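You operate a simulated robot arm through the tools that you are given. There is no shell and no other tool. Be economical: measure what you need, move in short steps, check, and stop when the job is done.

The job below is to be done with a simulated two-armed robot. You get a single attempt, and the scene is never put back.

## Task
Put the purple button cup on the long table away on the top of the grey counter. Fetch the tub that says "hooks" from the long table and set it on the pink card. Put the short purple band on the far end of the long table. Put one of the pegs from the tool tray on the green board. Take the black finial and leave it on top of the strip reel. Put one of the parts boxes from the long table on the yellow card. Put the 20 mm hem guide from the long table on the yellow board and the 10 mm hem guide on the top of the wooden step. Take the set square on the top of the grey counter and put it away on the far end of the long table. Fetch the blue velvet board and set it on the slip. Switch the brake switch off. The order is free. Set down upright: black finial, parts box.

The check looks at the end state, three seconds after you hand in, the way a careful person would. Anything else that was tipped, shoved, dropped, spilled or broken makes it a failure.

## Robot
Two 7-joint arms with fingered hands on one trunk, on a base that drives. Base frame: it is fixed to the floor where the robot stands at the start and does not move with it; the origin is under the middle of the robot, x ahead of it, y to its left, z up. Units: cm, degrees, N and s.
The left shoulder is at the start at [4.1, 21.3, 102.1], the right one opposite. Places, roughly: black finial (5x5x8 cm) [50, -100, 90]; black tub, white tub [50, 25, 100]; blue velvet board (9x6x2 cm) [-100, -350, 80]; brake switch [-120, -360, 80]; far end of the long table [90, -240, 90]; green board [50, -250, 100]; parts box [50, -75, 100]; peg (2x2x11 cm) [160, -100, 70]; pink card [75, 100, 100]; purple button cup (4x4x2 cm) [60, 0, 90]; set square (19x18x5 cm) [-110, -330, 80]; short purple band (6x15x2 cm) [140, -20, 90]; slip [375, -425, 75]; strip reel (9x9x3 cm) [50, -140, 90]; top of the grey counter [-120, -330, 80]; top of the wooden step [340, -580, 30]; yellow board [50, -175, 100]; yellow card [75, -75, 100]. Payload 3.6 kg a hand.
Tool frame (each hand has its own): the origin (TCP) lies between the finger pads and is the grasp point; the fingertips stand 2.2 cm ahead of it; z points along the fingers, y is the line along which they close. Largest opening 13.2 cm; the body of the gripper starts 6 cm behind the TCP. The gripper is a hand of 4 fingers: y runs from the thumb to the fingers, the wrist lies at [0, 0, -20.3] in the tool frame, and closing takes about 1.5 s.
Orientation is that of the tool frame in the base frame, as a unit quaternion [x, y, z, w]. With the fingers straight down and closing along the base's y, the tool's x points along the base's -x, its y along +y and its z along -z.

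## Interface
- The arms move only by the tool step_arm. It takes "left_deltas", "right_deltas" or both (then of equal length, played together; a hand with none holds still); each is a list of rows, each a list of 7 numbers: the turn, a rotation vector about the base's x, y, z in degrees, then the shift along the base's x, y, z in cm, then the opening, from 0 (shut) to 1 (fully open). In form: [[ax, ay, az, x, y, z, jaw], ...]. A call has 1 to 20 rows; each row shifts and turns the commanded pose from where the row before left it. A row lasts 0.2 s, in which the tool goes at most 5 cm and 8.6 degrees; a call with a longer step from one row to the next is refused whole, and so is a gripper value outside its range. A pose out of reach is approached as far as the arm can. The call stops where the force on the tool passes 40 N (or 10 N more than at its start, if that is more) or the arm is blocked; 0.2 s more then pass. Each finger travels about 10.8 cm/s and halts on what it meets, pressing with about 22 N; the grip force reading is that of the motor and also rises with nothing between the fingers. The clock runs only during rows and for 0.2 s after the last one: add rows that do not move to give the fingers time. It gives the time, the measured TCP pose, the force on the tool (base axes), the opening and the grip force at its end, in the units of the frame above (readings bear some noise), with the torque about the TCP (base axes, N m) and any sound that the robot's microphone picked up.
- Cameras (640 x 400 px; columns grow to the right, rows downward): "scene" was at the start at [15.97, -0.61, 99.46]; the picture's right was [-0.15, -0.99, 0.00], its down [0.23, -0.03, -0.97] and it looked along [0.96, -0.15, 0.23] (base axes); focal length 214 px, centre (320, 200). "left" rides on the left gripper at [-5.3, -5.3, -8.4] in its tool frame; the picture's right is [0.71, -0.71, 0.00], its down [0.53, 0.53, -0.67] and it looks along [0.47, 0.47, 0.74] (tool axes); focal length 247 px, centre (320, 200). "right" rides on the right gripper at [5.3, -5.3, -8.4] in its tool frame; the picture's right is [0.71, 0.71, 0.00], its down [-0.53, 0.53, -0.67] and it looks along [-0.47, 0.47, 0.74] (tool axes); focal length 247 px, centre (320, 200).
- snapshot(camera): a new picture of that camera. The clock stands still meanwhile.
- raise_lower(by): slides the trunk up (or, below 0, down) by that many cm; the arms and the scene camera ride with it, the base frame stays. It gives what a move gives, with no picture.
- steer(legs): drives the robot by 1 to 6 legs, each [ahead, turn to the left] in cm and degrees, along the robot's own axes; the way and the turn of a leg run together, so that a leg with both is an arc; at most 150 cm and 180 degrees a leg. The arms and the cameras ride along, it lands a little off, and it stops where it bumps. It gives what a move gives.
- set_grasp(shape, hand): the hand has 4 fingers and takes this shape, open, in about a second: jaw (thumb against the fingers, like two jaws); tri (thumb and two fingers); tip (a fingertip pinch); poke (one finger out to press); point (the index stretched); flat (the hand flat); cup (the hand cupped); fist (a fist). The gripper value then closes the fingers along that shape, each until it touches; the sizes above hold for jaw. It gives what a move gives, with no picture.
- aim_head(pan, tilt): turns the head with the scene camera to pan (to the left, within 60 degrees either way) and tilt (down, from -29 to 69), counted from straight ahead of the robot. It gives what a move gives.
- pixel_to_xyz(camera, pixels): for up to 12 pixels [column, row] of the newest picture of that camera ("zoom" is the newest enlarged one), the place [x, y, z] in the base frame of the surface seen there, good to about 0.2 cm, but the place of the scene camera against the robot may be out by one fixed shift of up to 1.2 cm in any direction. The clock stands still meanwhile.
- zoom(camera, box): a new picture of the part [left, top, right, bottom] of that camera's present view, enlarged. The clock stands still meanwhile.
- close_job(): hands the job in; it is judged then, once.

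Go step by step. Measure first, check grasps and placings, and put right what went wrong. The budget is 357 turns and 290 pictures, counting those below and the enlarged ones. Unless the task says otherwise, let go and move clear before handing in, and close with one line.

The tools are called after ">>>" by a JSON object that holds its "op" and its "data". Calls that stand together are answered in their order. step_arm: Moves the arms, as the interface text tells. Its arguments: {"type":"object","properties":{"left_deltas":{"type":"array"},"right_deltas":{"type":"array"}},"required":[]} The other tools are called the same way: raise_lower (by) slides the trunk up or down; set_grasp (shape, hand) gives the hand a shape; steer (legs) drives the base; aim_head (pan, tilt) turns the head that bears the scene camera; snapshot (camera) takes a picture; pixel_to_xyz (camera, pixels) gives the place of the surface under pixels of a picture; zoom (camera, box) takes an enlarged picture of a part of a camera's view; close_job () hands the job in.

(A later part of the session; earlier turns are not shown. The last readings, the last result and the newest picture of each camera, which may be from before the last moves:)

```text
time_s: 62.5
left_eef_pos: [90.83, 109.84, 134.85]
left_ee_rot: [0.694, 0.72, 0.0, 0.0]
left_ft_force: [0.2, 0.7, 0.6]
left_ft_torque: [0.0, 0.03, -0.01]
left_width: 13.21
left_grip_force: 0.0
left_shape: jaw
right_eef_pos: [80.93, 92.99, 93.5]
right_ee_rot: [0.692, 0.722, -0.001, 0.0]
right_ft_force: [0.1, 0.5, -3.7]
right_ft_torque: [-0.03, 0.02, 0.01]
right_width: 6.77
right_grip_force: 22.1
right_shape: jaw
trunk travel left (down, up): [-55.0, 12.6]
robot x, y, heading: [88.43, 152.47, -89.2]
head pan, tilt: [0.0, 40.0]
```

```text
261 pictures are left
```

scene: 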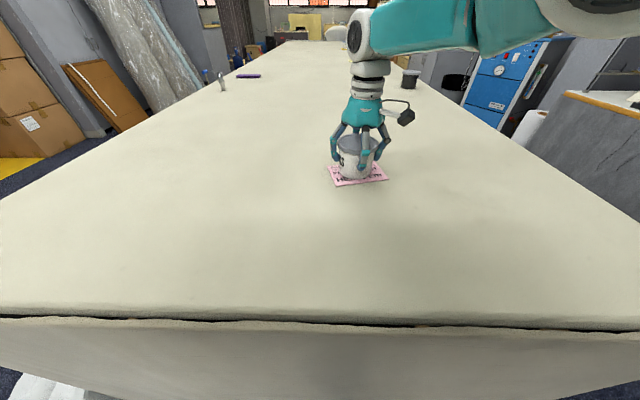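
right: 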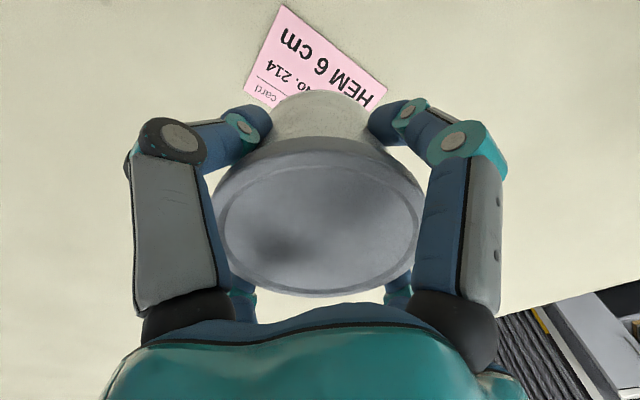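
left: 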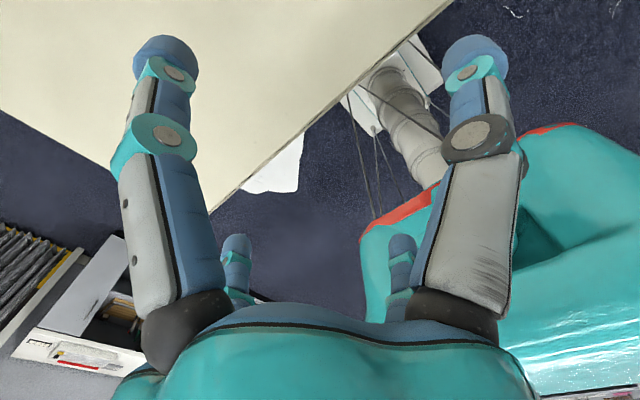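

Over the card, still hanging (force −3.7). I lower in small steps and release.

>>> {"op": "step_arm", "data": {"right_deltas": [[0, 0, 0, 0, 0, -0.3, 0], [0, 0, 0, 0, 0, 0, 0]]}}

>>> {"op": "zoom", "data": {"camera": "scene", "box": [300, 110, 420, 195]}}

```text
time_s: 63.1
left_eef_pos: [90.75, 109.91, 135.04]
left_ee_rot: [0.695, 0.719, -0.001, 0.0]
left_ft_force: [-0.3, 0.1, -0.9]
left_ft_torque: [0.02, 0.0, -0.04]
left_width: 13.22
left_grip_force: 0.1
left_shape: jaw
right_eef_pos: [81.04, 93.08, 93.24]
right_ee_rot: [0.693, 0.721, -0.001, 0.002]
right_ft_force: [0.0, -0.8, 8.9]
right_ft_torque: [-0.02, -0.01, 0.0]
right_width: 6.76
right_grip_force: 21.7
right_shape: jaw
trunk travel left (down, up): [-55.0, 12.6]
robot x, y, heading: [88.73, 152.27, -89.1]
head pan, tilt: [0.0, 40.0]
```

```text
4.71 times, centred on (360, 152) of scene
```

zoom: 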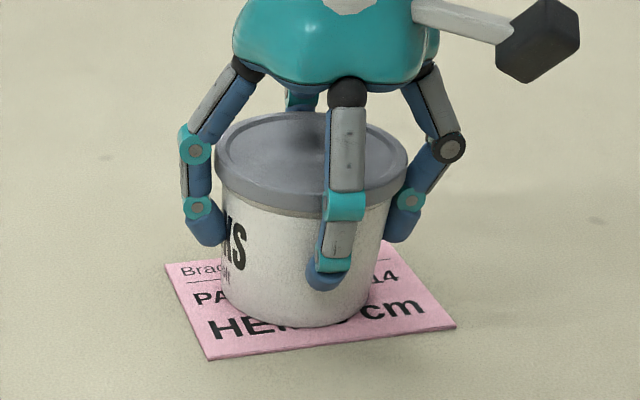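

Contact (force +8.9) and centred on the card. I open and lift straight up.

>>> {"op": "step_arm", "data": {"right_deltas": [[0, 0, 0, 0, 0, 0, 0.6], [0, 0, 0, 0, 0, 0, 0.8], [0, 0, 0, 0, 0, 0, 1], [0, 0, 0, 0, 0, 0, 1], [0, 0, 0, 0, 0, 3, 1], [0, 0, 0, 0, 0, 4, 1], [0, 0, 0, 0, 0, 4.5, 1], [0, 0, 0, 0, 0, 4.5, 1], [0, 0, 0, 0, 0, 4.5, 1]]}}

>>> {"op": "zoom", "data": {"camera": "scene", "box": [300, 110, 420, 195]}}

```text
time_s: 65.2
left_eef_pos: [90.77, 109.95, 134.96]
left_ee_rot: [0.694, 0.72, -0.001, 0.001]
left_ft_force: [0.2, -0.3, 0.0]
left_ft_torque: [0.03, -0.03, -0.02]
left_width: 13.18
left_grip_force: 0.1
left_shape: jaw
right_eef_pos: [81.09, 93.17, 113.68]
right_ee_rot: [0.693, 0.721, 0.001, 0.001]
right_ft_force: [-0.5, -0.1, -0.2]
right_ft_torque: [0.01, 0.0, -0.01]
right_width: 13.21
right_grip_force: 0.0
right_shape: jaw
trunk travel left (down, up): [-55.0, 12.6]
robot x, y, heading: [88.46, 152.11, -89.4]
head pan, tilt: [0.0, 40.0]
```

```text
4.71 times, centred on (360, 152) of scene
```

zoom: 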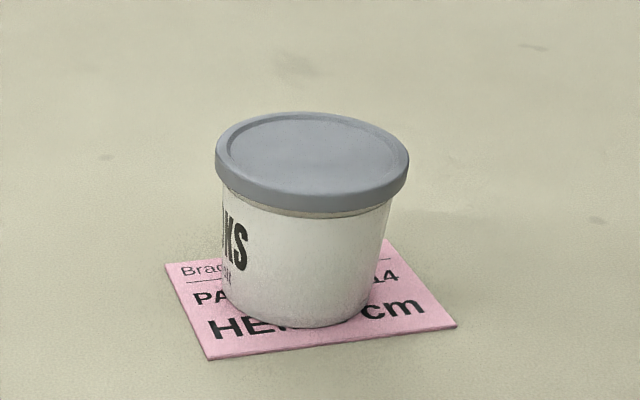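

The hooks tub stands on the pink card. Next I retract the hand and drive around the paper sheet to the far side of the table.

>>> {"op": "step_arm", "data": {"right_deltas": [[0, 0, 0, -1, 4, 2, 1], [0, 0, 0, -1, 4, 2, 1], [0, 0, 0, -1, 4, 2, 1], [0, 0, 0, -1, 4, 2, 1], [0, 0, 0, -1, 4, 2, 1]]}}

>>> {"op": "steer", "data": {"legs": [[-10, 0], [0, -20], [-65, 0], [0, 45], [0, 45], [0, 20]]}}

>>> {"op": "aim_head", "data": {"pan": -20, "tilt": 30}}

>>> {"op": "snapshot", "data": {"camera": "scene"}}

```text
time_s: 66.3
left_eef_pos: [90.66, 109.93, 134.93]
left_ee_rot: [0.694, 0.72, -0.001, 0.0]
left_ft_force: [-0.8, -0.2, -0.4]
left_ft_torque: [-0.05, -0.01, 0.03]
left_width: 13.21
left_grip_force: 0.1
left_shape: jaw
right_eef_pos: [76.35, 113.03, 124.17]
right_ee_rot: [0.693, 0.721, -0.001, 0.0]
right_ft_force: [-0.2, -0.2, 0.3]
right_ft_torque: [-0.01, 0.01, -0.02]
right_width: 13.2
right_grip_force: 0.0
right_shape: jaw
trunk travel left (down, up): [-55.0, 12.6]
robot x, y, heading: [88.96, 152.23, -89.0]
head pan, tilt: [0.0, 40.0]
```

```text
time_s: 75.6
left_eef_pos: [148.8, 207.74, 134.76]
left_ee_rot: [0.213, 0.977, -0.002, 0.0]
left_ft_force: [0.7, 0.5, -0.7]
left_ft_torque: [-0.06, 0.03, 0.01]
left_width: 13.22
left_grip_force: 0.1
left_shape: jaw
right_eef_pos: [139.49, 195.96, 124.14]
right_ee_rot: [0.21, 0.978, -0.002, -0.001]
right_ft_force: [0.3, -0.9, 0.5]
right_ft_torque: [-0.08, 0.04, 0.0]
right_width: 13.2
right_grip_force: 0.0
right_shape: jaw
trunk travel left (down, up): [-55.0, 12.6]
robot x, y, heading: [106.24, 218.92, -23.4]
head pan, tilt: [0.0, 40.0]
stopped in leg 5: the robot was blocked; the commanded pose is now the measured one
```

```text
time_s: 76.4
left_eef_pos: [148.04, 207.16, 134.96]
left_ee_rot: [0.215, 0.977, 0.0, 0.001]
left_ft_force: [-0.5, -0.9, -0.8]
left_ft_torque: [0.0, 0.0, -0.02]
left_width: 13.2
left_grip_force: 0.0
left_shape: jaw
right_eef_pos: [139.12, 195.62, 124.17]
right_ee_rot: [0.21, 0.978, -0.001, 0.0]
right_ft_force: [0.4, -0.2, 0.4]
right_ft_torque: [-0.04, -0.01, 0.0]
right_width: 13.21
right_grip_force: 0.1
right_shape: jaw
trunk travel left (down, up): [-55.0, 12.6]
robot x, y, heading: [105.83, 218.48, -23.3]
head pan, tilt: [-20.0, 30.0]
```

```text
258 pictures are left
```

scene: 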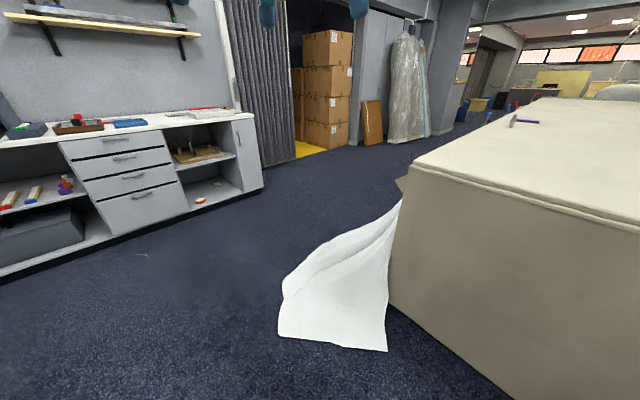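

The sheet hangs by the table corner at (350,300). I measure the aisle to the counter on the far side.

>>> {"op": "pixel_to_xyz", "data": {"camera": "scene", "pixels": [[10, 280], [110, 235], [262, 188], [280, 330], [385, 350], [285, 275], [390, 210], [300, 165], [375, 145], [400, 180], [330, 145], [525, 122]]}}

```text
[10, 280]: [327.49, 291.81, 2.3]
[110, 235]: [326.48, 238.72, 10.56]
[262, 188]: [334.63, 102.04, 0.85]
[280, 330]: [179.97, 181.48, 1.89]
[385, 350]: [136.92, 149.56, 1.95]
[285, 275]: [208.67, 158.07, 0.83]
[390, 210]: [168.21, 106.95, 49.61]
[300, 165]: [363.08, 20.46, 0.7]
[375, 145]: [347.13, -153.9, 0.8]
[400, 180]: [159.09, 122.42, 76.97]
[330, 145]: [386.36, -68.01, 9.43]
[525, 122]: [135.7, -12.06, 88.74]
```

The far aisle is x≈150–327; the sheet reaches x≈209. I drive along x≈270.

>>> {"op": "steer", "data": {"legs": [[0, 23], [150, 0], [14, 0], [0, -45], [0, -45], [140, 0]]}}

>>> {"op": "aim_head", "data": {"pan": -30, "tilt": 35}}

>>> {"op": "snapshot", "data": {"camera": "scene"}}

```text
time_s: 89.6
left_eef_pos: [292.8, 178.05, 135.01]
left_ee_rot: [0.601, 0.8, 0.002, 0.003]
left_ft_force: [-0.2, -0.5, -0.1]
left_ft_torque: [0.01, -0.03, -0.02]
left_width: 13.18
left_grip_force: 0.0
left_shape: jaw
right_eef_pos: [278.19, 177.55, 124.15]
right_ee_rot: [0.599, 0.801, 0.001, 0.002]
right_ft_force: [-0.5, -0.6, -0.5]
right_ft_torque: [0.04, -0.08, -0.01]
right_width: 13.21
right_grip_force: 0.1
right_shape: jaw
trunk travel left (down, up): [-55.0, 12.6]
robot x, y, heading: [280.27, 219.88, -74.9]
head pan, tilt: [-20.0, 30.0]
stopped in leg 5: the robot was blocked; the commanded pose is now the measured one
```

```text
time_s: 90.3
left_eef_pos: [293.5, 178.29, 135.14]
left_ee_rot: [0.601, 0.799, 0.0, 0.001]
left_ft_force: [0.6, 0.3, -0.2]
left_ft_torque: [-0.01, 0.0, 0.0]
left_width: 13.22
left_grip_force: 0.1
left_shape: jaw
right_eef_pos: [278.82, 177.73, 124.18]
right_ee_rot: [0.598, 0.801, -0.001, 0.0]
right_ft_force: [0.6, 0.1, -0.3]
right_ft_torque: [0.02, 0.01, 0.0]
right_width: 13.19
right_grip_force: 0.0
right_shape: jaw
trunk travel left (down, up): [-55.0, 12.6]
robot x, y, heading: [280.43, 219.55, -75.1]
head pan, tilt: [-30.0, 35.0]
```

```text
257 pictures are left
```

scene: 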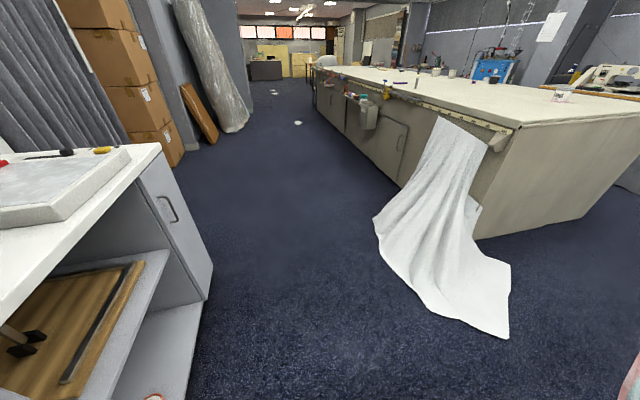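

The sheet drapes from the table's far edge; the aisle at x≈280 is clear of it. I finish the turn and drive down.

>>> {"op": "steer", "data": {"legs": [[0, -15], [130, 0]]}}

>>> {"op": "aim_head", "data": {"pan": -40, "tilt": 30}}

>>> {"op": "snapshot", "data": {"camera": "scene"}}

```text
time_s: 97.8
left_eef_pos: [281.31, 44.87, 135.04]
left_ee_rot: [0.701, 0.713, 0.0, 0.002]
left_ft_force: [0.5, 0.3, 0.8]
left_ft_torque: [0.02, -0.02, 0.01]
left_width: 13.2
left_grip_force: 0.1
left_shape: jaw
right_eef_pos: [267.11, 48.19, 124.14]
right_ee_rot: [0.698, 0.716, 0.0, 0.0]
right_ft_force: [-0.2, 0.5, -0.6]
right_ft_torque: [0.04, 0.05, 0.01]
right_width: 13.24
right_grip_force: 0.0
right_shape: jaw
trunk travel left (down, up): [-55.0, 12.6]
robot x, y, heading: [279.27, 88.13, -90.2]
head pan, tilt: [-30.0, 35.0]
```

```text
time_s: 98.5
left_eef_pos: [281.38, 44.96, 135.06]
left_ee_rot: [0.701, 0.713, -0.001, 0.001]
left_ft_force: [0.2, -0.4, -0.2]
left_ft_torque: [-0.02, 0.0, -0.01]
left_width: 13.18
left_grip_force: 0.0
left_shape: jaw
right_eef_pos: [267.15, 48.29, 124.32]
right_ee_rot: [0.699, 0.715, -0.001, 0.0]
right_ft_force: [0.9, -0.1, 0.6]
right_ft_torque: [0.0, 0.01, -0.02]
right_width: 13.19
right_grip_force: 0.1
right_shape: jaw
trunk travel left (down, up): [-55.0, 12.6]
robot x, y, heading: [279.6, 88.63, -90.0]
head pan, tilt: [-40.0, 30.0]
```

```text
256 pictures are left
```

scene: 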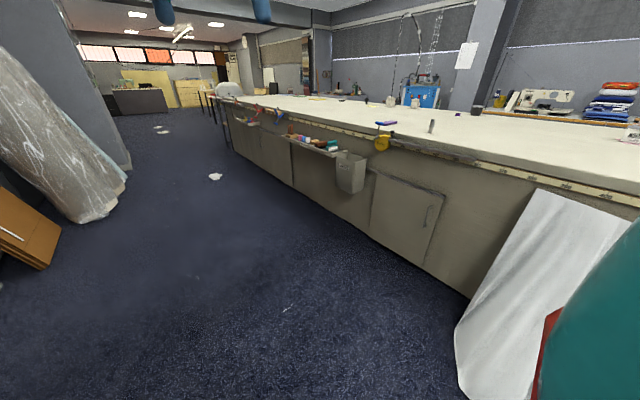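

>>> {"op": "zoom", "data": {"camera": "scene", "box": [190, 80, 470, 255]}}

>>> {"op": "pixel_to_xyz", "data": {"camera": "scene", "pixels": [[386, 123], [380, 140], [350, 170], [318, 147], [290, 135], [428, 260], [260, 170], [215, 177], [275, 116], [432, 126], [350, 140], [140, 170]]}}

```text
2.29 times, centred on (330, 168) of scene
```

zoom: 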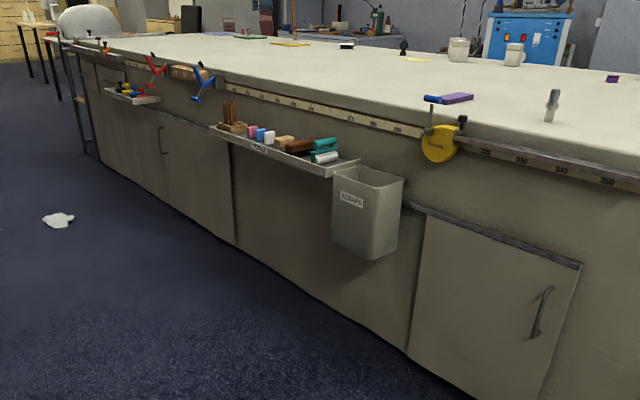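

```text
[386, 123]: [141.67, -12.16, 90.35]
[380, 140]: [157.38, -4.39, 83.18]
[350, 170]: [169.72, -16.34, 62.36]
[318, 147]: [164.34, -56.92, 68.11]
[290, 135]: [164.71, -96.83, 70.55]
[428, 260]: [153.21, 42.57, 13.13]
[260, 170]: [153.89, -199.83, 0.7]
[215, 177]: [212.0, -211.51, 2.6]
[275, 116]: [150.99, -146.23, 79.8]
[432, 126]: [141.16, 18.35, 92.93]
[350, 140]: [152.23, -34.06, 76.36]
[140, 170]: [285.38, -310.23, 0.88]
```

The tool tray (x≈164, z≈70) holds brown pegs at its far end (y≈-97); the band is at (137,-12). I drive to face the table near y≈-40.

>>> {"op": "steer", "data": {"legs": [[124, 0], [0, -45], [0, -30], [0, -15], [60, 0]]}}

>>> {"op": "aim_head", "data": {"pan": 0, "tilt": 40}}

>>> {"op": "snapshot", "data": {"camera": "scene"}}

```text
time_s: 107.2
left_eef_pos: [253.41, -71.78, 135.36]
left_ee_rot: [0.911, 0.413, 0.0, 0.002]
left_ft_force: [-0.3, 0.8, -0.5]
left_ft_torque: [-0.02, -0.02, 0.01]
left_width: 13.2
left_grip_force: 0.0
left_shape: jaw
right_eef_pos: [245.18, -59.66, 124.3]
right_ee_rot: [0.911, 0.413, -0.001, 0.002]
right_ft_force: [-0.3, 0.0, 0.4]
right_ft_torque: [-0.04, -0.05, 0.01]
right_width: 13.22
right_grip_force: 0.1
right_shape: jaw
trunk travel left (down, up): [-55.0, 12.6]
robot x, y, heading: [284.46, -41.22, -132.6]
head pan, tilt: [-40.0, 30.0]
stopped in leg 3: the robot was blocked; the commanded pose is now the measured one
```

```text
time_s: 108.3
left_eef_pos: [253.81, -72.2, 135.2]
left_ee_rot: [0.911, 0.413, -0.001, 0.0]
left_ft_force: [-0.3, -0.1, 0.4]
left_ft_torque: [0.02, -0.03, -0.01]
left_width: 13.21
left_grip_force: 0.0
left_shape: jaw
right_eef_pos: [245.47, -59.83, 124.31]
right_ee_rot: [0.91, 0.414, -0.001, 0.001]
right_ft_force: [-0.2, 0.4, 0.4]
right_ft_torque: [-0.01, -0.01, 0.01]
right_width: 13.2
right_grip_force: 0.0
right_shape: jaw
trunk travel left (down, up): [-55.0, 12.6]
robot x, y, heading: [283.97, -41.39, -132.5]
head pan, tilt: [0.0, 40.0]
```

```text
254 pictures are left
```

scene: 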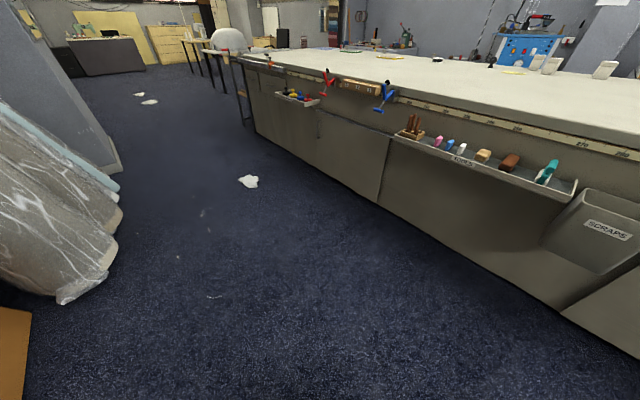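

Possibly the rear touched the leaning panel; I move forward first, then turn.

>>> {"op": "steer", "data": {"legs": [[30, 0], [0, -24], [0, -24]]}}

>>> {"op": "snapshot", "data": {"camera": "scene"}}

```text
time_s: 112.3
left_eef_pos: [220.64, -70.89, 135.31]
left_ee_rot: [0.993, 0.118, -0.002, 0.002]
left_ft_force: [-0.6, 1.6, -0.4]
left_ft_torque: [-0.07, -0.03, 0.0]
left_width: 13.18
left_grip_force: 0.0
left_shape: jaw
right_eef_pos: [220.83, -55.94, 124.42]
right_ee_rot: [0.993, 0.117, -0.002, 0.002]
right_ft_force: [-0.6, 0.7, -0.1]
right_ft_torque: [-0.02, 0.0, 0.0]
right_width: 13.21
right_grip_force: 0.1
right_shape: jaw
trunk travel left (down, up): [-55.0, 12.6]
robot x, y, heading: [264.73, -66.64, -168.6]
head pan, tilt: [0.0, 40.0]
stopped in leg 3: the robot was blocked; the commanded pose is now the measured one
```

```text
253 pictures are left
```

scene: 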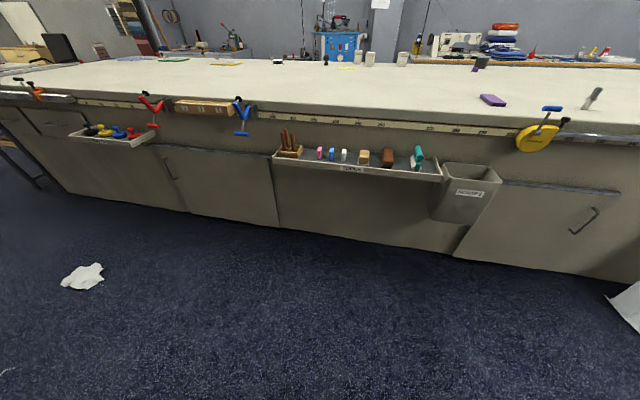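

Good view: pegs stand in a wooden block at (290,145), bin at (465,190), band at (492,100). I drive closer.

>>> {"op": "steer", "data": {"legs": [[0, -28], [60, 0], [0, 16]]}}

>>> {"op": "aim_head", "data": {"pan": 0, "tilt": 55}}

>>> {"op": "snapshot", "data": {"camera": "scene"}}

```text
time_s: 114.2
left_eef_pos: [223.81, -50.0, 135.41]
left_ee_rot: [0.992, -0.127, -0.002, 0.002]
left_ft_force: [0.2, 0.6, 0.6]
left_ft_torque: [-0.01, 0.01, 0.0]
left_width: 13.21
left_grip_force: 0.0
left_shape: jaw
right_eef_pos: [230.93, -37.27, 124.41]
right_ee_rot: [0.992, -0.124, -0.002, 0.0]
right_ft_force: [-0.8, 0.1, -0.3]
right_ft_torque: [-0.01, 0.02, 0.01]
right_width: 13.23
right_grip_force: 0.1
right_shape: jaw
trunk travel left (down, up): [-55.0, 12.6]
robot x, y, heading: [264.15, -68.43, 163.8]
head pan, tilt: [0.0, 40.0]
stopped in leg 1: the robot was blocked; the commanded pose is now the measured one
```

```text
time_s: 115.0
left_eef_pos: [223.89, -50.2, 135.43]
left_ee_rot: [0.992, -0.126, -0.002, 0.001]
left_ft_force: [0.0, -0.4, 0.1]
left_ft_torque: [-0.03, 0.02, 0.01]
left_width: 13.23
left_grip_force: 0.0
left_shape: jaw
right_eef_pos: [230.95, -37.37, 124.48]
right_ee_rot: [0.992, -0.125, -0.001, 0.0]
right_ft_force: [0.6, 0.7, 0.3]
right_ft_torque: [-0.02, -0.01, 0.02]
right_width: 13.18
right_grip_force: 0.2
right_shape: jaw
trunk travel left (down, up): [-55.0, 12.6]
robot x, y, heading: [263.87, -69.05, 163.9]
head pan, tilt: [0.0, 55.0]
```

```text
252 pictures are left
```

scene: 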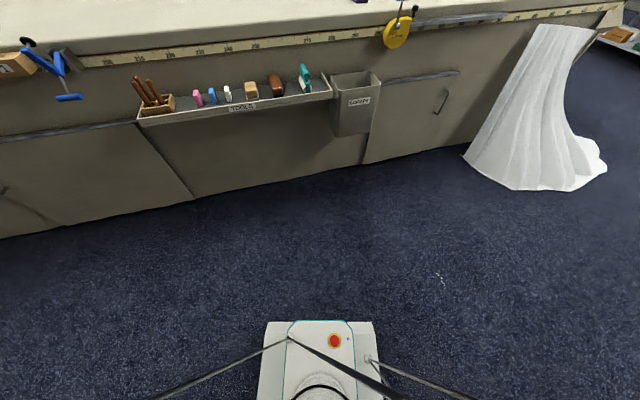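

The turn was in fact completed. I drive forward then straighten.

>>> {"op": "steer", "data": {"legs": [[60, 0], [0, 16]]}}

>>> {"op": "aim_head", "data": {"pan": 0, "tilt": 60}}

>>> {"op": "snapshot", "data": {"camera": "scene"}}

```text
time_s: 119.3
left_eef_pos: [163.3, -45.19, 135.38]
left_ee_rot: [1.0, 0.012, -0.001, 0.001]
left_ft_force: [-0.6, 1.0, 0.5]
left_ft_torque: [0.02, 0.01, 0.01]
left_width: 13.2
left_grip_force: 0.0
left_shape: jaw
right_eef_pos: [166.71, -30.85, 124.51]
right_ee_rot: [1.0, 0.012, -0.001, 0.0]
right_ft_force: [-0.3, 0.7, 0.0]
right_ft_torque: [0.0, 0.01, 0.02]
right_width: 13.21
right_grip_force: 0.1
right_shape: jaw
trunk travel left (down, up): [-55.0, 12.6]
robot x, y, heading: [207.24, -50.37, 179.8]
head pan, tilt: [0.0, 55.0]
```

```text
time_s: 120.0
left_eef_pos: [163.33, -45.14, 135.51]
left_ee_rot: [1.0, 0.012, -0.002, 0.001]
left_ft_force: [0.0, -0.7, -0.5]
left_ft_torque: [0.03, -0.01, 0.02]
left_width: 13.22
left_grip_force: 0.0
left_shape: jaw
right_eef_pos: [166.72, -30.82, 124.51]
right_ee_rot: [1.0, 0.012, -0.002, 0.0]
right_ft_force: [-0.5, 0.0, 0.7]
right_ft_torque: [0.0, 0.0, 0.02]
right_width: 13.21
right_grip_force: 0.1
right_shape: jaw
trunk travel left (down, up): [-55.0, 12.6]
robot x, y, heading: [207.1, -50.57, 179.7]
head pan, tilt: [0.0, 60.0]
```

```text
251 pictures are left
```

scene: 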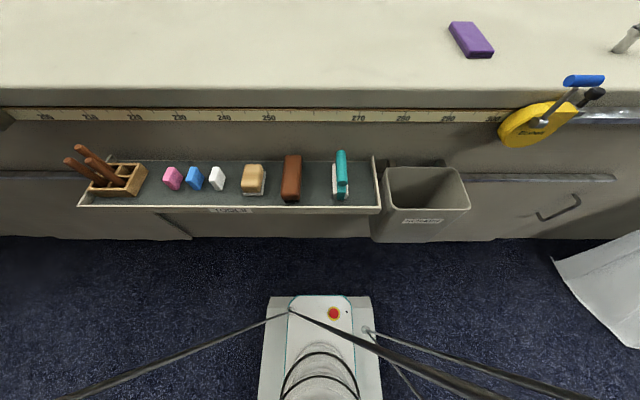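

>>> {"op": "pixel_to_xyz", "data": {"camera": "scene", "pixels": [[450, 23], [472, 20], [494, 47], [468, 55], [470, 40], [66, 160], [75, 147], [87, 160], [130, 185], [95, 188], [380, 205], [420, 205]]}}

>>> {"op": "zoom", "data": {"camera": "scene", "box": [50, 130, 210, 230]}}

```text
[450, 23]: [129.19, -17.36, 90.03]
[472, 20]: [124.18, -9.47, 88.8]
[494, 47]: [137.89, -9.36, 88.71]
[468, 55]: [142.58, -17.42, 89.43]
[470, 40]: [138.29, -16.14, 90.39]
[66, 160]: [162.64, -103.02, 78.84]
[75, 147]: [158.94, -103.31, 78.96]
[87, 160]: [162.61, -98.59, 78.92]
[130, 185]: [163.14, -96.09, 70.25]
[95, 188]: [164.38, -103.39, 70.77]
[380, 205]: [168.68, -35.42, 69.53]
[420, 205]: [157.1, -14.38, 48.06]
```

```text
4.00 times, centred on (130, 180) of scene
```

zoom: 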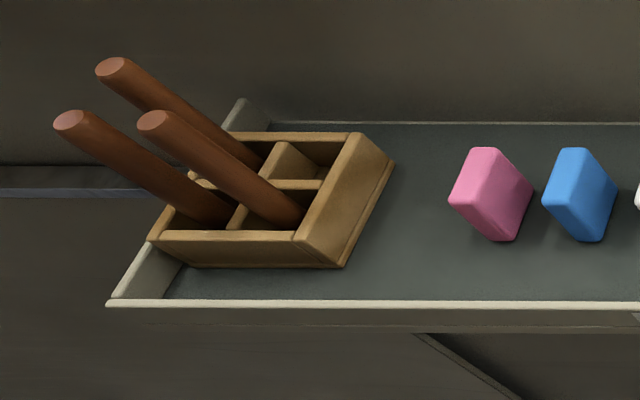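

The pegs stand upright in a divided rack; I'll use a pinch there. First the band: I drive 10 cm closer and put the right hand above it.

>>> {"op": "steer", "data": {"legs": [[10, 0]]}}

>>> {"op": "step_arm", "data": {"right_deltas": [[0, 0, 0, -3, 2, -1.5, 1], [0, 0, 0, -3, 2, -1.5, 1], [0, 0, 0, -3, 2, -1.5, 1], [0, 0, 0, -3, 2, -1.5, 1], [0, 0, 0, -3, 2, -1.5, 1], [0, 0, 0, -3, 2, -1.5, 1], [0, 0, 0, -3, 2, -1.5, 1], [0, 0, 0, -2, 2, -1.5, 1], [0, 0, 0, 0, 1, -1, 1], [0, 0, 0, 0, 0, 0, 1]]}}

>>> {"op": "snapshot", "data": {"camera": "right"}}

```text
time_s: 121.1
left_eef_pos: [153.11, -45.0, 135.34]
left_ee_rot: [1.0, 0.011, -0.001, 0.001]
left_ft_force: [-0.1, 0.3, 0.4]
left_ft_torque: [0.0, -0.03, 0.01]
left_width: 13.21
left_grip_force: 0.0
left_shape: jaw
right_eef_pos: [156.47, -30.66, 124.57]
right_ee_rot: [1.0, 0.012, -0.001, 0.0]
right_ft_force: [-1.0, 0.8, -1.1]
right_ft_torque: [0.02, -0.02, -0.02]
right_width: 13.23
right_grip_force: 0.1
right_shape: jaw
trunk travel left (down, up): [-55.0, 12.6]
robot x, y, heading: [197.15, -50.5, 179.7]
head pan, tilt: [0.0, 60.0]
```

```text
time_s: 123.3
left_eef_pos: [153.21, -45.16, 135.42]
left_ee_rot: [1.0, 0.012, -0.002, 0.001]
left_ft_force: [-0.4, -0.7, 0.3]
left_ft_torque: [0.04, 0.01, 0.0]
left_width: 13.2
left_grip_force: 0.2
left_shape: jaw
right_eef_pos: [133.55, -13.69, 111.37]
right_ee_rot: [1.0, 0.013, -0.002, -0.001]
right_ft_force: [-0.1, -0.4, 0.1]
right_ft_torque: [0.01, -0.01, 0.01]
right_width: 13.19
right_grip_force: 0.1
right_shape: jaw
trunk travel left (down, up): [-55.0, 12.6]
robot x, y, heading: [197.05, -50.49, 179.9]
head pan, tilt: [0.0, 60.0]
```

```text
249 pictures are left
```

right: 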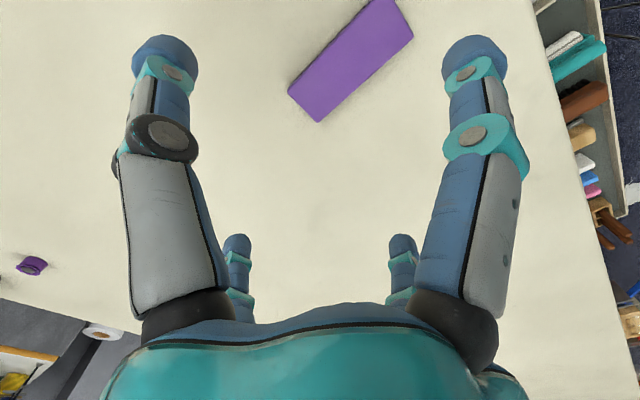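

>>> {"op": "pixel_to_xyz", "data": {"camera": "right", "pixels": [[290, 92], [318, 120], [411, 36], [385, 4], [350, 60], [250, 150]]}}

```text
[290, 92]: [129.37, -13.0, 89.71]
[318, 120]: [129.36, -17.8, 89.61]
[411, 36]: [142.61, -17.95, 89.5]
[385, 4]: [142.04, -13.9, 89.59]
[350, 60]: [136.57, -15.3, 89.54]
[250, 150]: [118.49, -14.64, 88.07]
```

Band centre (135.8,-15.5), lying along x, top 89.6. I descend and grip across y.

>>> {"op": "step_arm", "data": {"right_deltas": [[0, 0, 0, 2.2, -1.8, -4, 1], [0, 0, 0, 0, 0, -4.5, 0.8], [0, 0, 0, 0, 0, -4.5, 0.7], [0, 0, 0, 0, 0, -4.5, 0.7], [0, 0, 0, 0, 0, -3, 0.7], [0, 0, 0, 0, 0, -0.2, 0.7], [0, 0, 0, 0, 0, 0, 0.4], [0, 0, 0, 0, 0, 0, 0.2], [0, 0, 0, 0, 0, 0, 0], [0, 0, 0, 0, 0, 0, 0], [0, 0, 0, 0, 0, 0, 0], [0, 0, 0, 0, 0, 0, 0]]}}

>>> {"op": "snapshot", "data": {"camera": "right"}}

```text
time_s: 124.9
left_eef_pos: [153.5, -45.16, 135.64]
left_ee_rot: [1.0, 0.012, -0.003, 0.0]
left_ft_force: [-0.1, 0.4, -0.1]
left_ft_torque: [0.01, -0.03, 0.01]
left_width: 13.21
left_grip_force: 0.1
left_shape: jaw
right_eef_pos: [135.56, -15.59, 91.86]
right_ee_rot: [1.0, 0.013, -0.009, 0.0]
right_ft_force: [6.0, 1.6, 24.2]
right_ft_torque: [0.02, -1.3, 0.02]
right_width: 5.78
right_grip_force: 0.0
right_shape: jaw
trunk travel left (down, up): [-55.0, 12.6]
robot x, y, heading: [196.94, -50.58, 179.5]
head pan, tilt: [0.0, 60.0]
stopped in row 7 (right hand): the force on the tool passed its limit (the readings are from after the stop); the commanded pose is now the measured one
```

```text
248 pictures are left
```

right: 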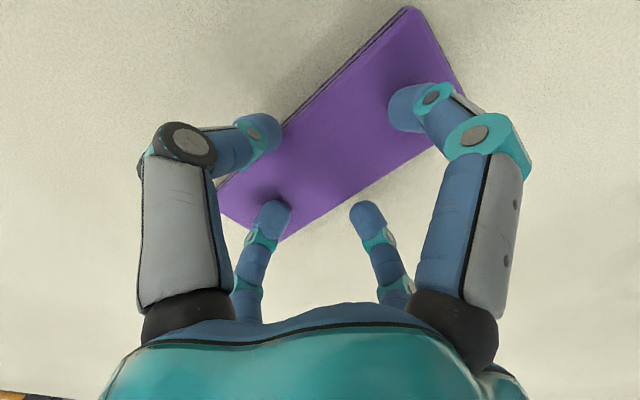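

The force limit tripped: the hand's fingers form a cross, and two of them land on top of the long band. I lift, switch to the "tip" pinch and look.

>>> {"op": "step_arm", "data": {"right_deltas": [[0, 0, 0, 0, 0, 3, 0.5], [0, 0, 0, 0, 0, 4, 1], [0, 0, 0, 0, 0, 4, 1], [0, 0, 0, 0, 0, 0, 1]]}}

>>> {"op": "set_grasp", "data": {"hand": "right", "shape": "tip"}}

>>> {"op": "snapshot", "data": {"camera": "right"}}

>>> {"op": "snapshot", "data": {"camera": "scene"}}

```text
time_s: 125.9
left_eef_pos: [153.24, -45.03, 135.57]
left_ee_rot: [1.0, 0.01, -0.001, 0.001]
left_ft_force: [-0.4, -0.2, -0.3]
left_ft_torque: [0.05, 0.01, -0.01]
left_width: 13.19
left_grip_force: 0.1
left_shape: jaw
right_eef_pos: [135.43, -15.75, 102.3]
right_ee_rot: [1.0, 0.013, -0.007, -0.002]
right_ft_force: [-0.2, -1.1, 0.4]
right_ft_torque: [-0.01, -0.03, 0.0]
right_width: 13.18
right_grip_force: 0.0
right_shape: jaw
trunk travel left (down, up): [-55.0, 12.6]
robot x, y, heading: [196.71, -50.23, 180.0]
head pan, tilt: [0.0, 60.0]
```

```text
time_s: 126.8
left_eef_pos: [153.21, -45.04, 135.54]
left_ee_rot: [1.0, 0.011, -0.002, 0.001]
left_ft_force: [-0.2, 0.0, -0.8]
left_ft_torque: [-0.05, 0.04, 0.01]
left_width: 13.2
left_grip_force: 0.1
left_shape: jaw
right_eef_pos: [135.39, -15.81, 102.2]
right_ee_rot: [1.0, 0.013, -0.007, -0.001]
right_ft_force: [-1.0, 0.3, -0.4]
right_ft_torque: [-0.01, -0.01, 0.01]
right_width: 13.18
right_grip_force: 0.1
right_shape: tip
trunk travel left (down, up): [-55.0, 12.6]
robot x, y, heading: [197.1, -50.32, 179.6]
head pan, tilt: [0.0, 60.0]
```

```text
247 pictures are left
```

right: 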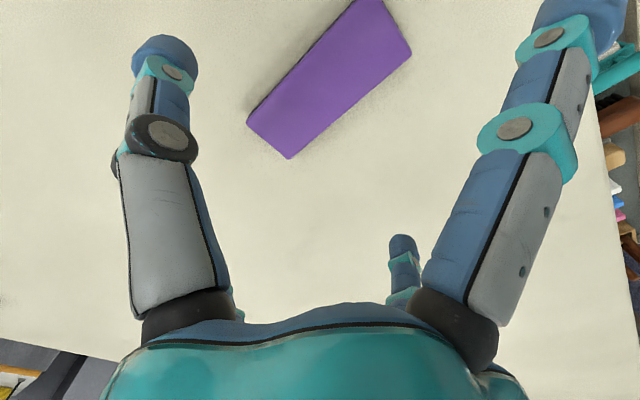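

```text
246 pictures are left
```

scene: 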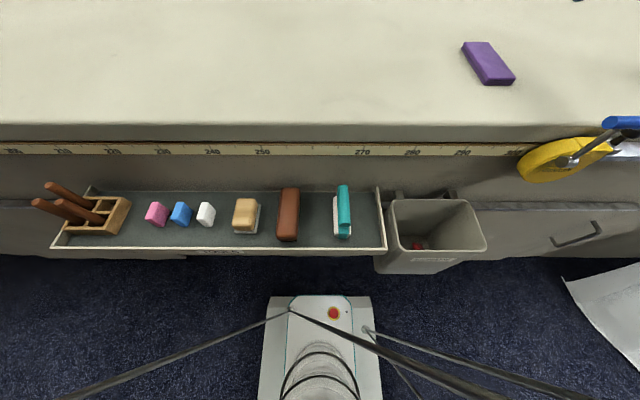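

In "tip" only the ±y fingers face each other; the others splay away. I descend again and pinch.

>>> {"op": "step_arm", "data": {"right_deltas": [[0, 0, 0, 0.3, 0.3, -4, 0.8], [0, 0, 0, 0, 0, -4, 0.8], [0, 0, 0, 0, 0, -3, 0.8], [0, 0, 0, 0, 0, -0.5, 0.8], [0, 0, 0, 0, 0, 0, 0.8], [0, 0, 0, 0, 0, 0, 0.5], [0, 0, 0, 0, 0, 0, 0.3], [0, 0, 0, 0, 0, 0, 0.1], [0, 0, 0, 0, 0, 0, 0], [0, 0, 0, 0, 0, 0, 0], [0, 0, 0, 0, 0, 0, 0], [0, 0, 0, 0, 0, 0, 0]]}}

>>> {"op": "snapshot", "data": {"camera": "right"}}

```text
time_s: 129.4
left_eef_pos: [153.3, -45.06, 135.52]
left_ee_rot: [1.0, 0.012, -0.002, 0.001]
left_ft_force: [-0.4, -0.3, 0.4]
left_ft_torque: [0.0, 0.01, -0.01]
left_width: 13.19
left_grip_force: 0.1
left_shape: jaw
right_eef_pos: [135.98, -15.15, 90.81]
right_ee_rot: [1.0, 0.012, -0.006, -0.002]
right_ft_force: [0.0, 0.5, -0.3]
right_ft_torque: [0.0, -0.01, 0.03]
right_width: 4.87
right_grip_force: 21.7
right_shape: tip
trunk travel left (down, up): [-55.0, 12.6]
robot x, y, heading: [197.26, -50.47, 179.7]
head pan, tilt: [0.0, 60.0]
```

```text
245 pictures are left
```

right: 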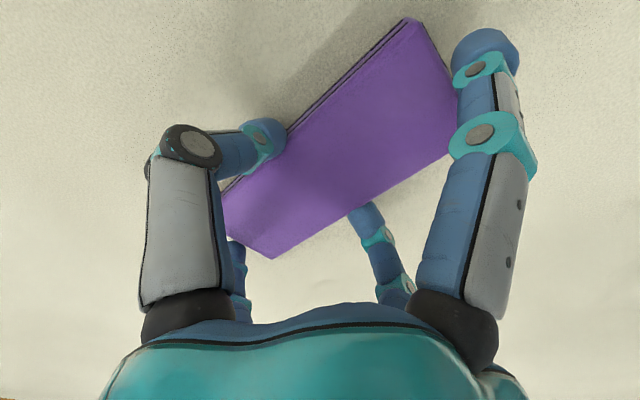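

Gripped (4.9 cm). I lift it and bring it back toward the robot.

>>> {"op": "step_arm", "data": {"right_deltas": [[0, 0, 0, 0, 0, 3, 0], [0, 0, 0, 0, 0, 4.5, 0], [0, 0, 0, 0, 0, 4.5, 0], [0, 0, 0, 0, 0, 4.5, 0], [0, 0, 0, 3, 0, 3, 0], [0, 0, 0, 3, 0, 3, 0], [0, 0, 0, 4, 0, 2, 0], [0, 0, 0, 4, 0, 0, 0], [0, 0, 0, 4, 0, 0, 0]]}}

>>> {"op": "snapshot", "data": {"camera": "right"}}

>>> {"op": "set_grasp", "data": {"hand": "left", "shape": "tip"}}

```text
time_s: 131.4
left_eef_pos: [153.4, -44.94, 135.59]
left_ee_rot: [1.0, 0.012, -0.001, 0.0]
left_ft_force: [-1.1, 0.3, 0.6]
left_ft_torque: [0.01, 0.0, -0.01]
left_width: 13.19
left_grip_force: 0.0
left_shape: jaw
right_eef_pos: [154.05, -15.09, 115.65]
right_ee_rot: [1.0, 0.013, -0.007, -0.001]
right_ft_force: [-0.7, 1.1, -0.3]
right_ft_torque: [0.0, -0.04, -0.02]
right_width: 4.85
right_grip_force: 22.0
right_shape: tip
trunk travel left (down, up): [-55.0, 12.6]
robot x, y, heading: [197.09, -50.54, 179.5]
head pan, tilt: [0.0, 60.0]
```

```text
244 pictures are left
```

right: 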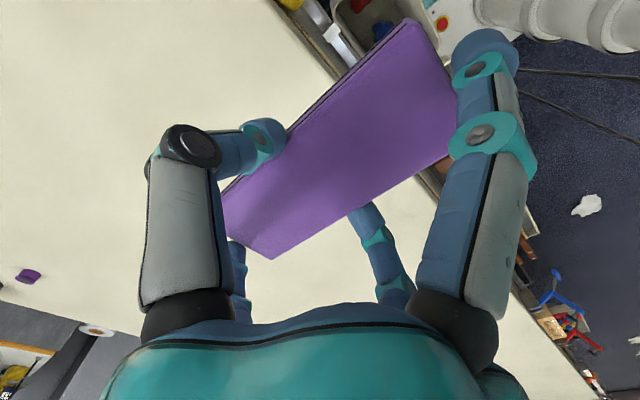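

```text
time_s: 132.3
left_eef_pos: [153.3, -45.02, 135.53]
left_ee_rot: [1.0, 0.012, -0.002, 0.001]
left_ft_force: [0.1, 0.3, 0.2]
left_ft_torque: [0.0, -0.01, -0.01]
left_width: 13.2
left_grip_force: 0.1
left_shape: tip
right_eef_pos: [153.99, -15.04, 115.44]
right_ee_rot: [1.0, 0.013, -0.007, -0.001]
right_ft_force: [-0.1, -0.1, -1.0]
right_ft_torque: [-0.03, 0.0, 0.01]
right_width: 4.88
right_grip_force: 22.6
right_shape: tip
trunk travel left (down, up): [-55.0, 12.6]
robot x, y, heading: [197.2, -50.7, 180.1]
head pan, tilt: [0.0, 60.0]
```

Band is firmly held. Before the pegs I look at the left hand's "tip" shape and at the clearance between the pegs and the table edge.

>>> {"op": "aim_head", "data": {"pan": 0, "tilt": -10}}

>>> {"op": "snapshot", "data": {"camera": "scene"}}

>>> {"op": "aim_head", "data": {"pan": 40, "tilt": 50}}

>>> {"op": "zoom", "data": {"camera": "scene", "box": [200, 100, 440, 250]}}

```text
time_s: 133.7
left_eef_pos: [153.32, -45.0, 135.44]
left_ee_rot: [1.0, 0.012, -0.001, 0.001]
left_ft_force: [0.3, 0.3, 0.1]
left_ft_torque: [0.01, 0.04, 0.01]
left_width: 13.2
left_grip_force: 0.1
left_shape: tip
right_eef_pos: [154.08, -15.01, 115.5]
right_ee_rot: [1.0, 0.013, -0.007, 0.0]
right_ft_force: [1.0, -0.5, -0.2]
right_ft_torque: [-0.02, 0.01, 0.02]
right_width: 4.84
right_grip_force: 22.3
right_shape: tip
trunk travel left (down, up): [-55.0, 12.6]
robot x, y, heading: [197.01, -50.77, 179.4]
head pan, tilt: [0.0, -10.0]
```

```text
243 pictures are left
```

scene: 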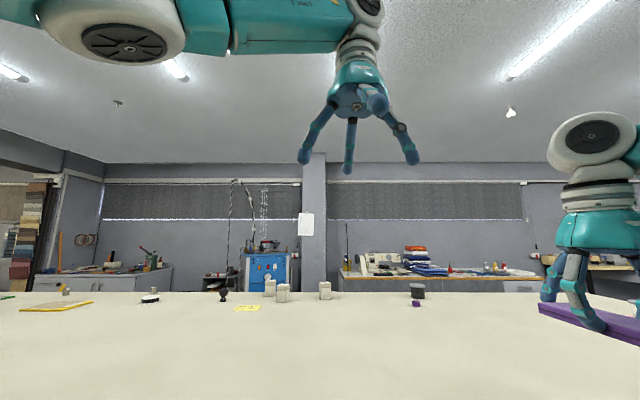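

```text
time_s: 135.0
left_eef_pos: [153.22, -45.03, 135.56]
left_ee_rot: [1.0, 0.011, -0.002, 0.001]
left_ft_force: [0.1, -0.1, -0.3]
left_ft_torque: [0.03, 0.0, 0.01]
left_width: 13.19
left_grip_force: 0.1
left_shape: tip
right_eef_pos: [154.05, -15.1, 115.46]
right_ee_rot: [1.0, 0.013, -0.008, -0.001]
right_ft_force: [0.3, 0.0, -1.3]
right_ft_torque: [0.05, 0.03, 0.01]
right_width: 4.87
right_grip_force: 22.1
right_shape: tip
trunk travel left (down, up): [-55.0, 12.6]
robot x, y, heading: [197.29, -50.6, 179.5]
head pan, tilt: [40.0, 50.0]
```

```text
2.67 times, centred on (320, 175) of scene
```

zoom: 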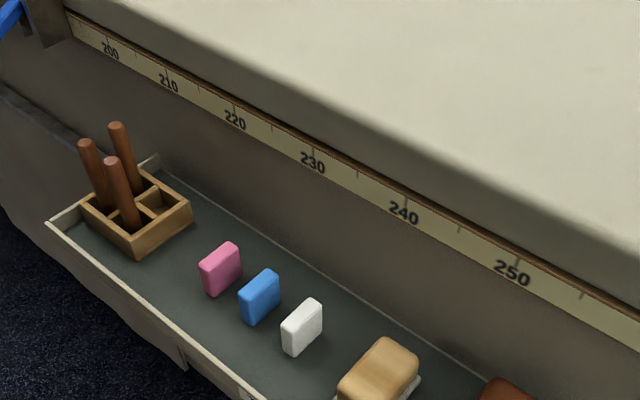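

>>> {"op": "pixel_to_xyz", "data": {"camera": "zoom", "pixels": [[117, 126], [112, 162], [86, 144], [235, 120], [405, 212], [300, 140], [225, 245], [160, 205], [125, 215], [300, 250], [55, 222], [150, 160]]}}

```text
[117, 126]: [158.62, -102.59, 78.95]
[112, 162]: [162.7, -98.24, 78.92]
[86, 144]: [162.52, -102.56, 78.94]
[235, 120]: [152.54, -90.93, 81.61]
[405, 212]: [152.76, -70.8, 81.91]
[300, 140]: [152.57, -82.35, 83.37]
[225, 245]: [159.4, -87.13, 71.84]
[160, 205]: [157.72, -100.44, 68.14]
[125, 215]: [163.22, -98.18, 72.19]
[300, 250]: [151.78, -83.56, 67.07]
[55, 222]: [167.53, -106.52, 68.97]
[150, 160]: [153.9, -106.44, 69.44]
```

Peg B (front, +y side) is at true ≈(161.8,-98.8), top 78.1, 10 cm from the rail. I swing the left hand over it, turned so that it closes along x with the splayed finger to -y.

>>> {"op": "step_arm", "data": {"left_deltas": [[0, 0, -8.2, 0.6, -3.85, -2.5, 1], [0, 0, -8.2, 0.6, -3.85, -2.5, 1], [0, 0, -8.2, 0.6, -3.85, -2.5, 1], [0, 0, -8.2, 0.6, -3.85, -2.5, 1], [0, 0, -8.2, 0.6, -3.85, -2.5, 1], [0, 0, -8.2, 0.6, -3.85, -2.5, 1], [0, 0, -8.2, 0.6, -3.85, -2.5, 1], [0, 0, -8.2, 0.6, -3.85, -2.5, 1], [0, 0, -8.2, 0.6, -3.85, -2.5, 1], [0, 0, -8.2, 0.6, -3.85, -2.5, 1], [0, 0, -8.2, 0.6, -3.85, -2.5, 1], [0, 0, 0, 0.6, -3.85, -2.5, 0.5], [0, 0, 0, 0.6, -3.85, -2.5, 0.5], [0, 0, 0, 0.6, -3.85, -2.5, 0.5], [0, 0, 0, 0, 0, 0, 0.5]]}}

>>> {"op": "snapshot", "data": {"camera": "left"}}

>>> {"op": "snapshot", "data": {"camera": "scene"}}

```text
time_s: 138.2
left_eef_pos: [161.99, -98.92, 100.86]
left_ee_rot: [0.713, -0.701, -0.002, 0.0]
left_ft_force: [0.6, -0.7, 0.1]
left_ft_torque: [0.04, 0.05, 0.0]
left_width: 6.64
left_grip_force: 0.0
left_shape: tip
right_eef_pos: [153.91, -15.07, 115.47]
right_ee_rot: [1.0, 0.013, -0.008, -0.001]
right_ft_force: [0.3, -0.3, -0.3]
right_ft_torque: [-0.01, 0.01, 0.0]
right_width: 4.85
right_grip_force: 22.1
right_shape: tip
trunk travel left (down, up): [-55.0, 12.6]
robot x, y, heading: [196.97, -50.72, 179.9]
head pan, tilt: [40.0, 50.0]
```

```text
241 pictures are left
```

left: 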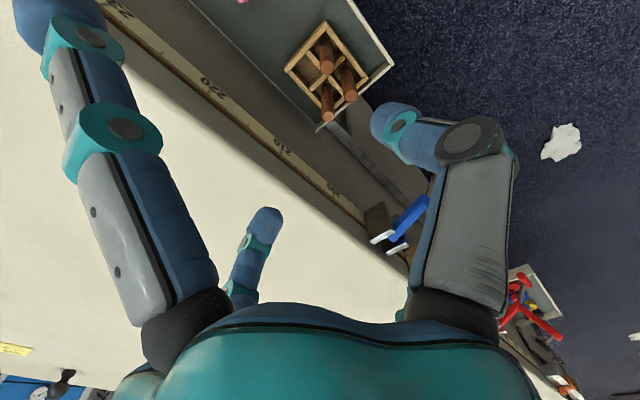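

```text
240 pictures are left
```

scene: 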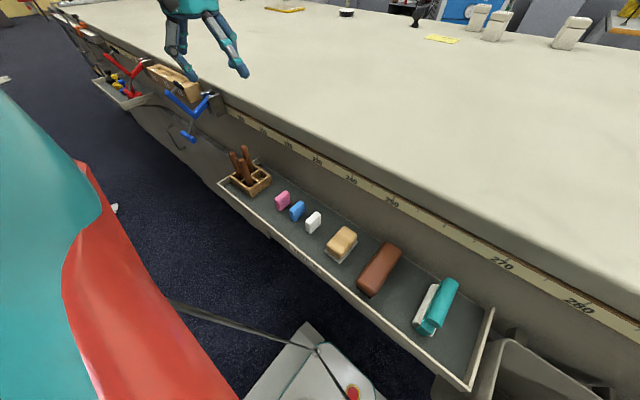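

The hand looks right: the folded finger is over the other pegs and the mild-splay one is toward +y. I measure the peg tops with the left camera.

>>> {"op": "zoom", "data": {"camera": "left", "box": [270, 10, 390, 135]}}

>>> {"op": "pixel_to_xyz", "data": {"camera": "left", "pixels": [[326, 68], [350, 95], [328, 115], [326, 62], [348, 98], [326, 118]]}}

```text
3.20 times, centred on (330, 72) of left
```

zoom: 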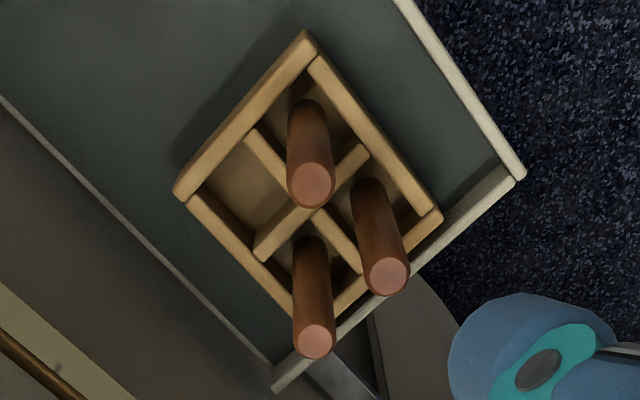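

```text
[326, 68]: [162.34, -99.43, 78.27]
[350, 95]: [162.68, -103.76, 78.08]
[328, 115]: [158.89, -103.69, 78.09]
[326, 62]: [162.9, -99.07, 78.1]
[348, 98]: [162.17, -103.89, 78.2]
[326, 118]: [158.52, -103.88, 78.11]
```

Peg B top is (162.3,-99.4,78.1). I descend over it and pinch.

>>> {"op": "step_arm", "data": {"left_deltas": [[0, 0, 0, 0.3, -0.5, -4.5, 0.5], [0, 0, 0, 0, 0, -4.7, 0.5], [0, 0, 0, 0, 0, -4.7, 0.5], [0, 0, 0, 0, 0, -4.5, 0.5], [0, 0, 0, 0, 0, -3, 0.5], [0, 0, 0, 0, 0, -2, 0.5], [0, 0, 0, 0, 0, -0.8, 0.5], [0, 0, 0, 0, 0, 0, 0.5]]}}

>>> {"op": "snapshot", "data": {"camera": "left"}}

>>> {"op": "snapshot", "data": {"camera": "scene"}}

```text
time_s: 140.0
left_eef_pos: [162.3, -99.4, 76.21]
left_ee_rot: [0.713, -0.701, -0.002, -0.001]
left_ft_force: [-1.0, -0.2, -0.1]
left_ft_torque: [0.0, -0.01, -0.03]
left_width: 6.66
left_grip_force: 0.1
left_shape: tip
right_eef_pos: [153.95, -15.04, 115.53]
right_ee_rot: [1.0, 0.013, -0.007, 0.0]
right_ft_force: [0.1, 0.0, -1.2]
right_ft_torque: [0.02, -0.03, -0.02]
right_width: 4.83
right_grip_force: 21.5
right_shape: tip
trunk travel left (down, up): [-55.0, 12.6]
robot x, y, heading: [197.24, -50.42, 179.6]
head pan, tilt: [40.0, 50.0]
```

```text
238 pictures are left
```

left: 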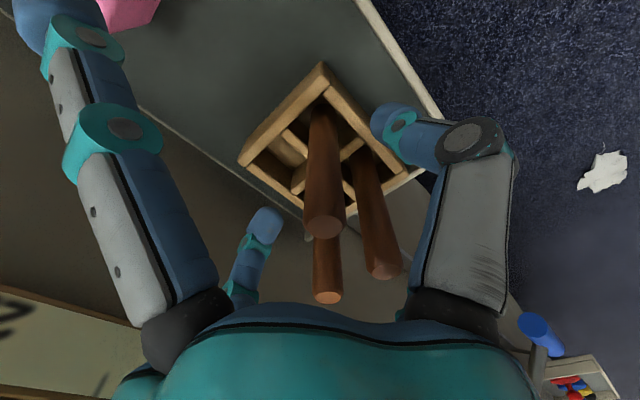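

```text
237 pictures are left
```

scene: 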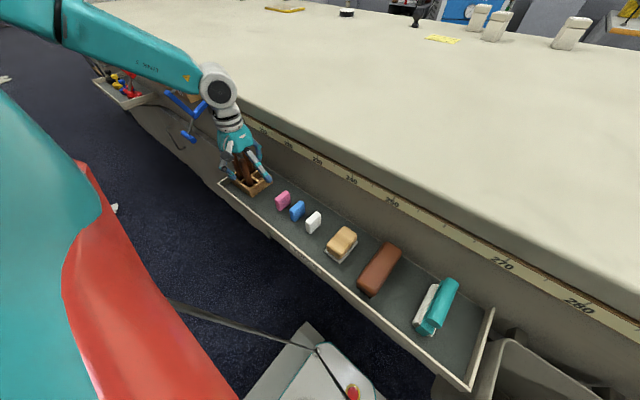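

The peg is between the two fingers and the neighbours are clear. I close.

>>> {"op": "step_arm", "data": {"left_deltas": [[0, 0, 0, 0, 0, 0, 0.3], [0, 0, 0, 0, 0, 0, 0.15], [0, 0, 0, 0, 0, 0, 0], [0, 0, 0, 0, 0, 0, 0], [0, 0, 0, 0, 0, 0, 0], [0, 0, 0, 0, 0, 0, 0]]}}

>>> {"op": "snapshot", "data": {"camera": "left"}}

```text
time_s: 141.4
left_eef_pos: [162.23, -99.38, 76.45]
left_ee_rot: [0.714, -0.7, -0.003, -0.002]
left_ft_force: [0.7, -0.9, 0.5]
left_ft_torque: [0.0, -0.01, 0.01]
left_width: 1.32
left_grip_force: 21.6
left_shape: tip
right_eef_pos: [154.1, -15.03, 115.51]
right_ee_rot: [1.0, 0.013, -0.007, -0.002]
right_ft_force: [0.1, -0.1, -0.4]
right_ft_torque: [0.0, 0.0, -0.02]
right_width: 4.81
right_grip_force: 21.8
right_shape: tip
trunk travel left (down, up): [-55.0, 12.6]
robot x, y, heading: [197.09, -50.42, 179.8]
head pan, tilt: [40.0, 50.0]
```

```text
236 pictures are left
```

left: 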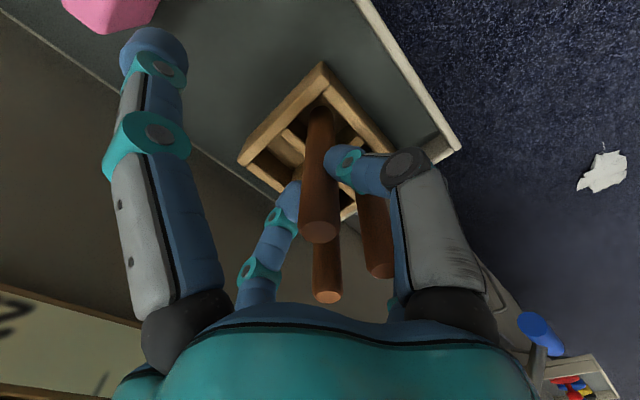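

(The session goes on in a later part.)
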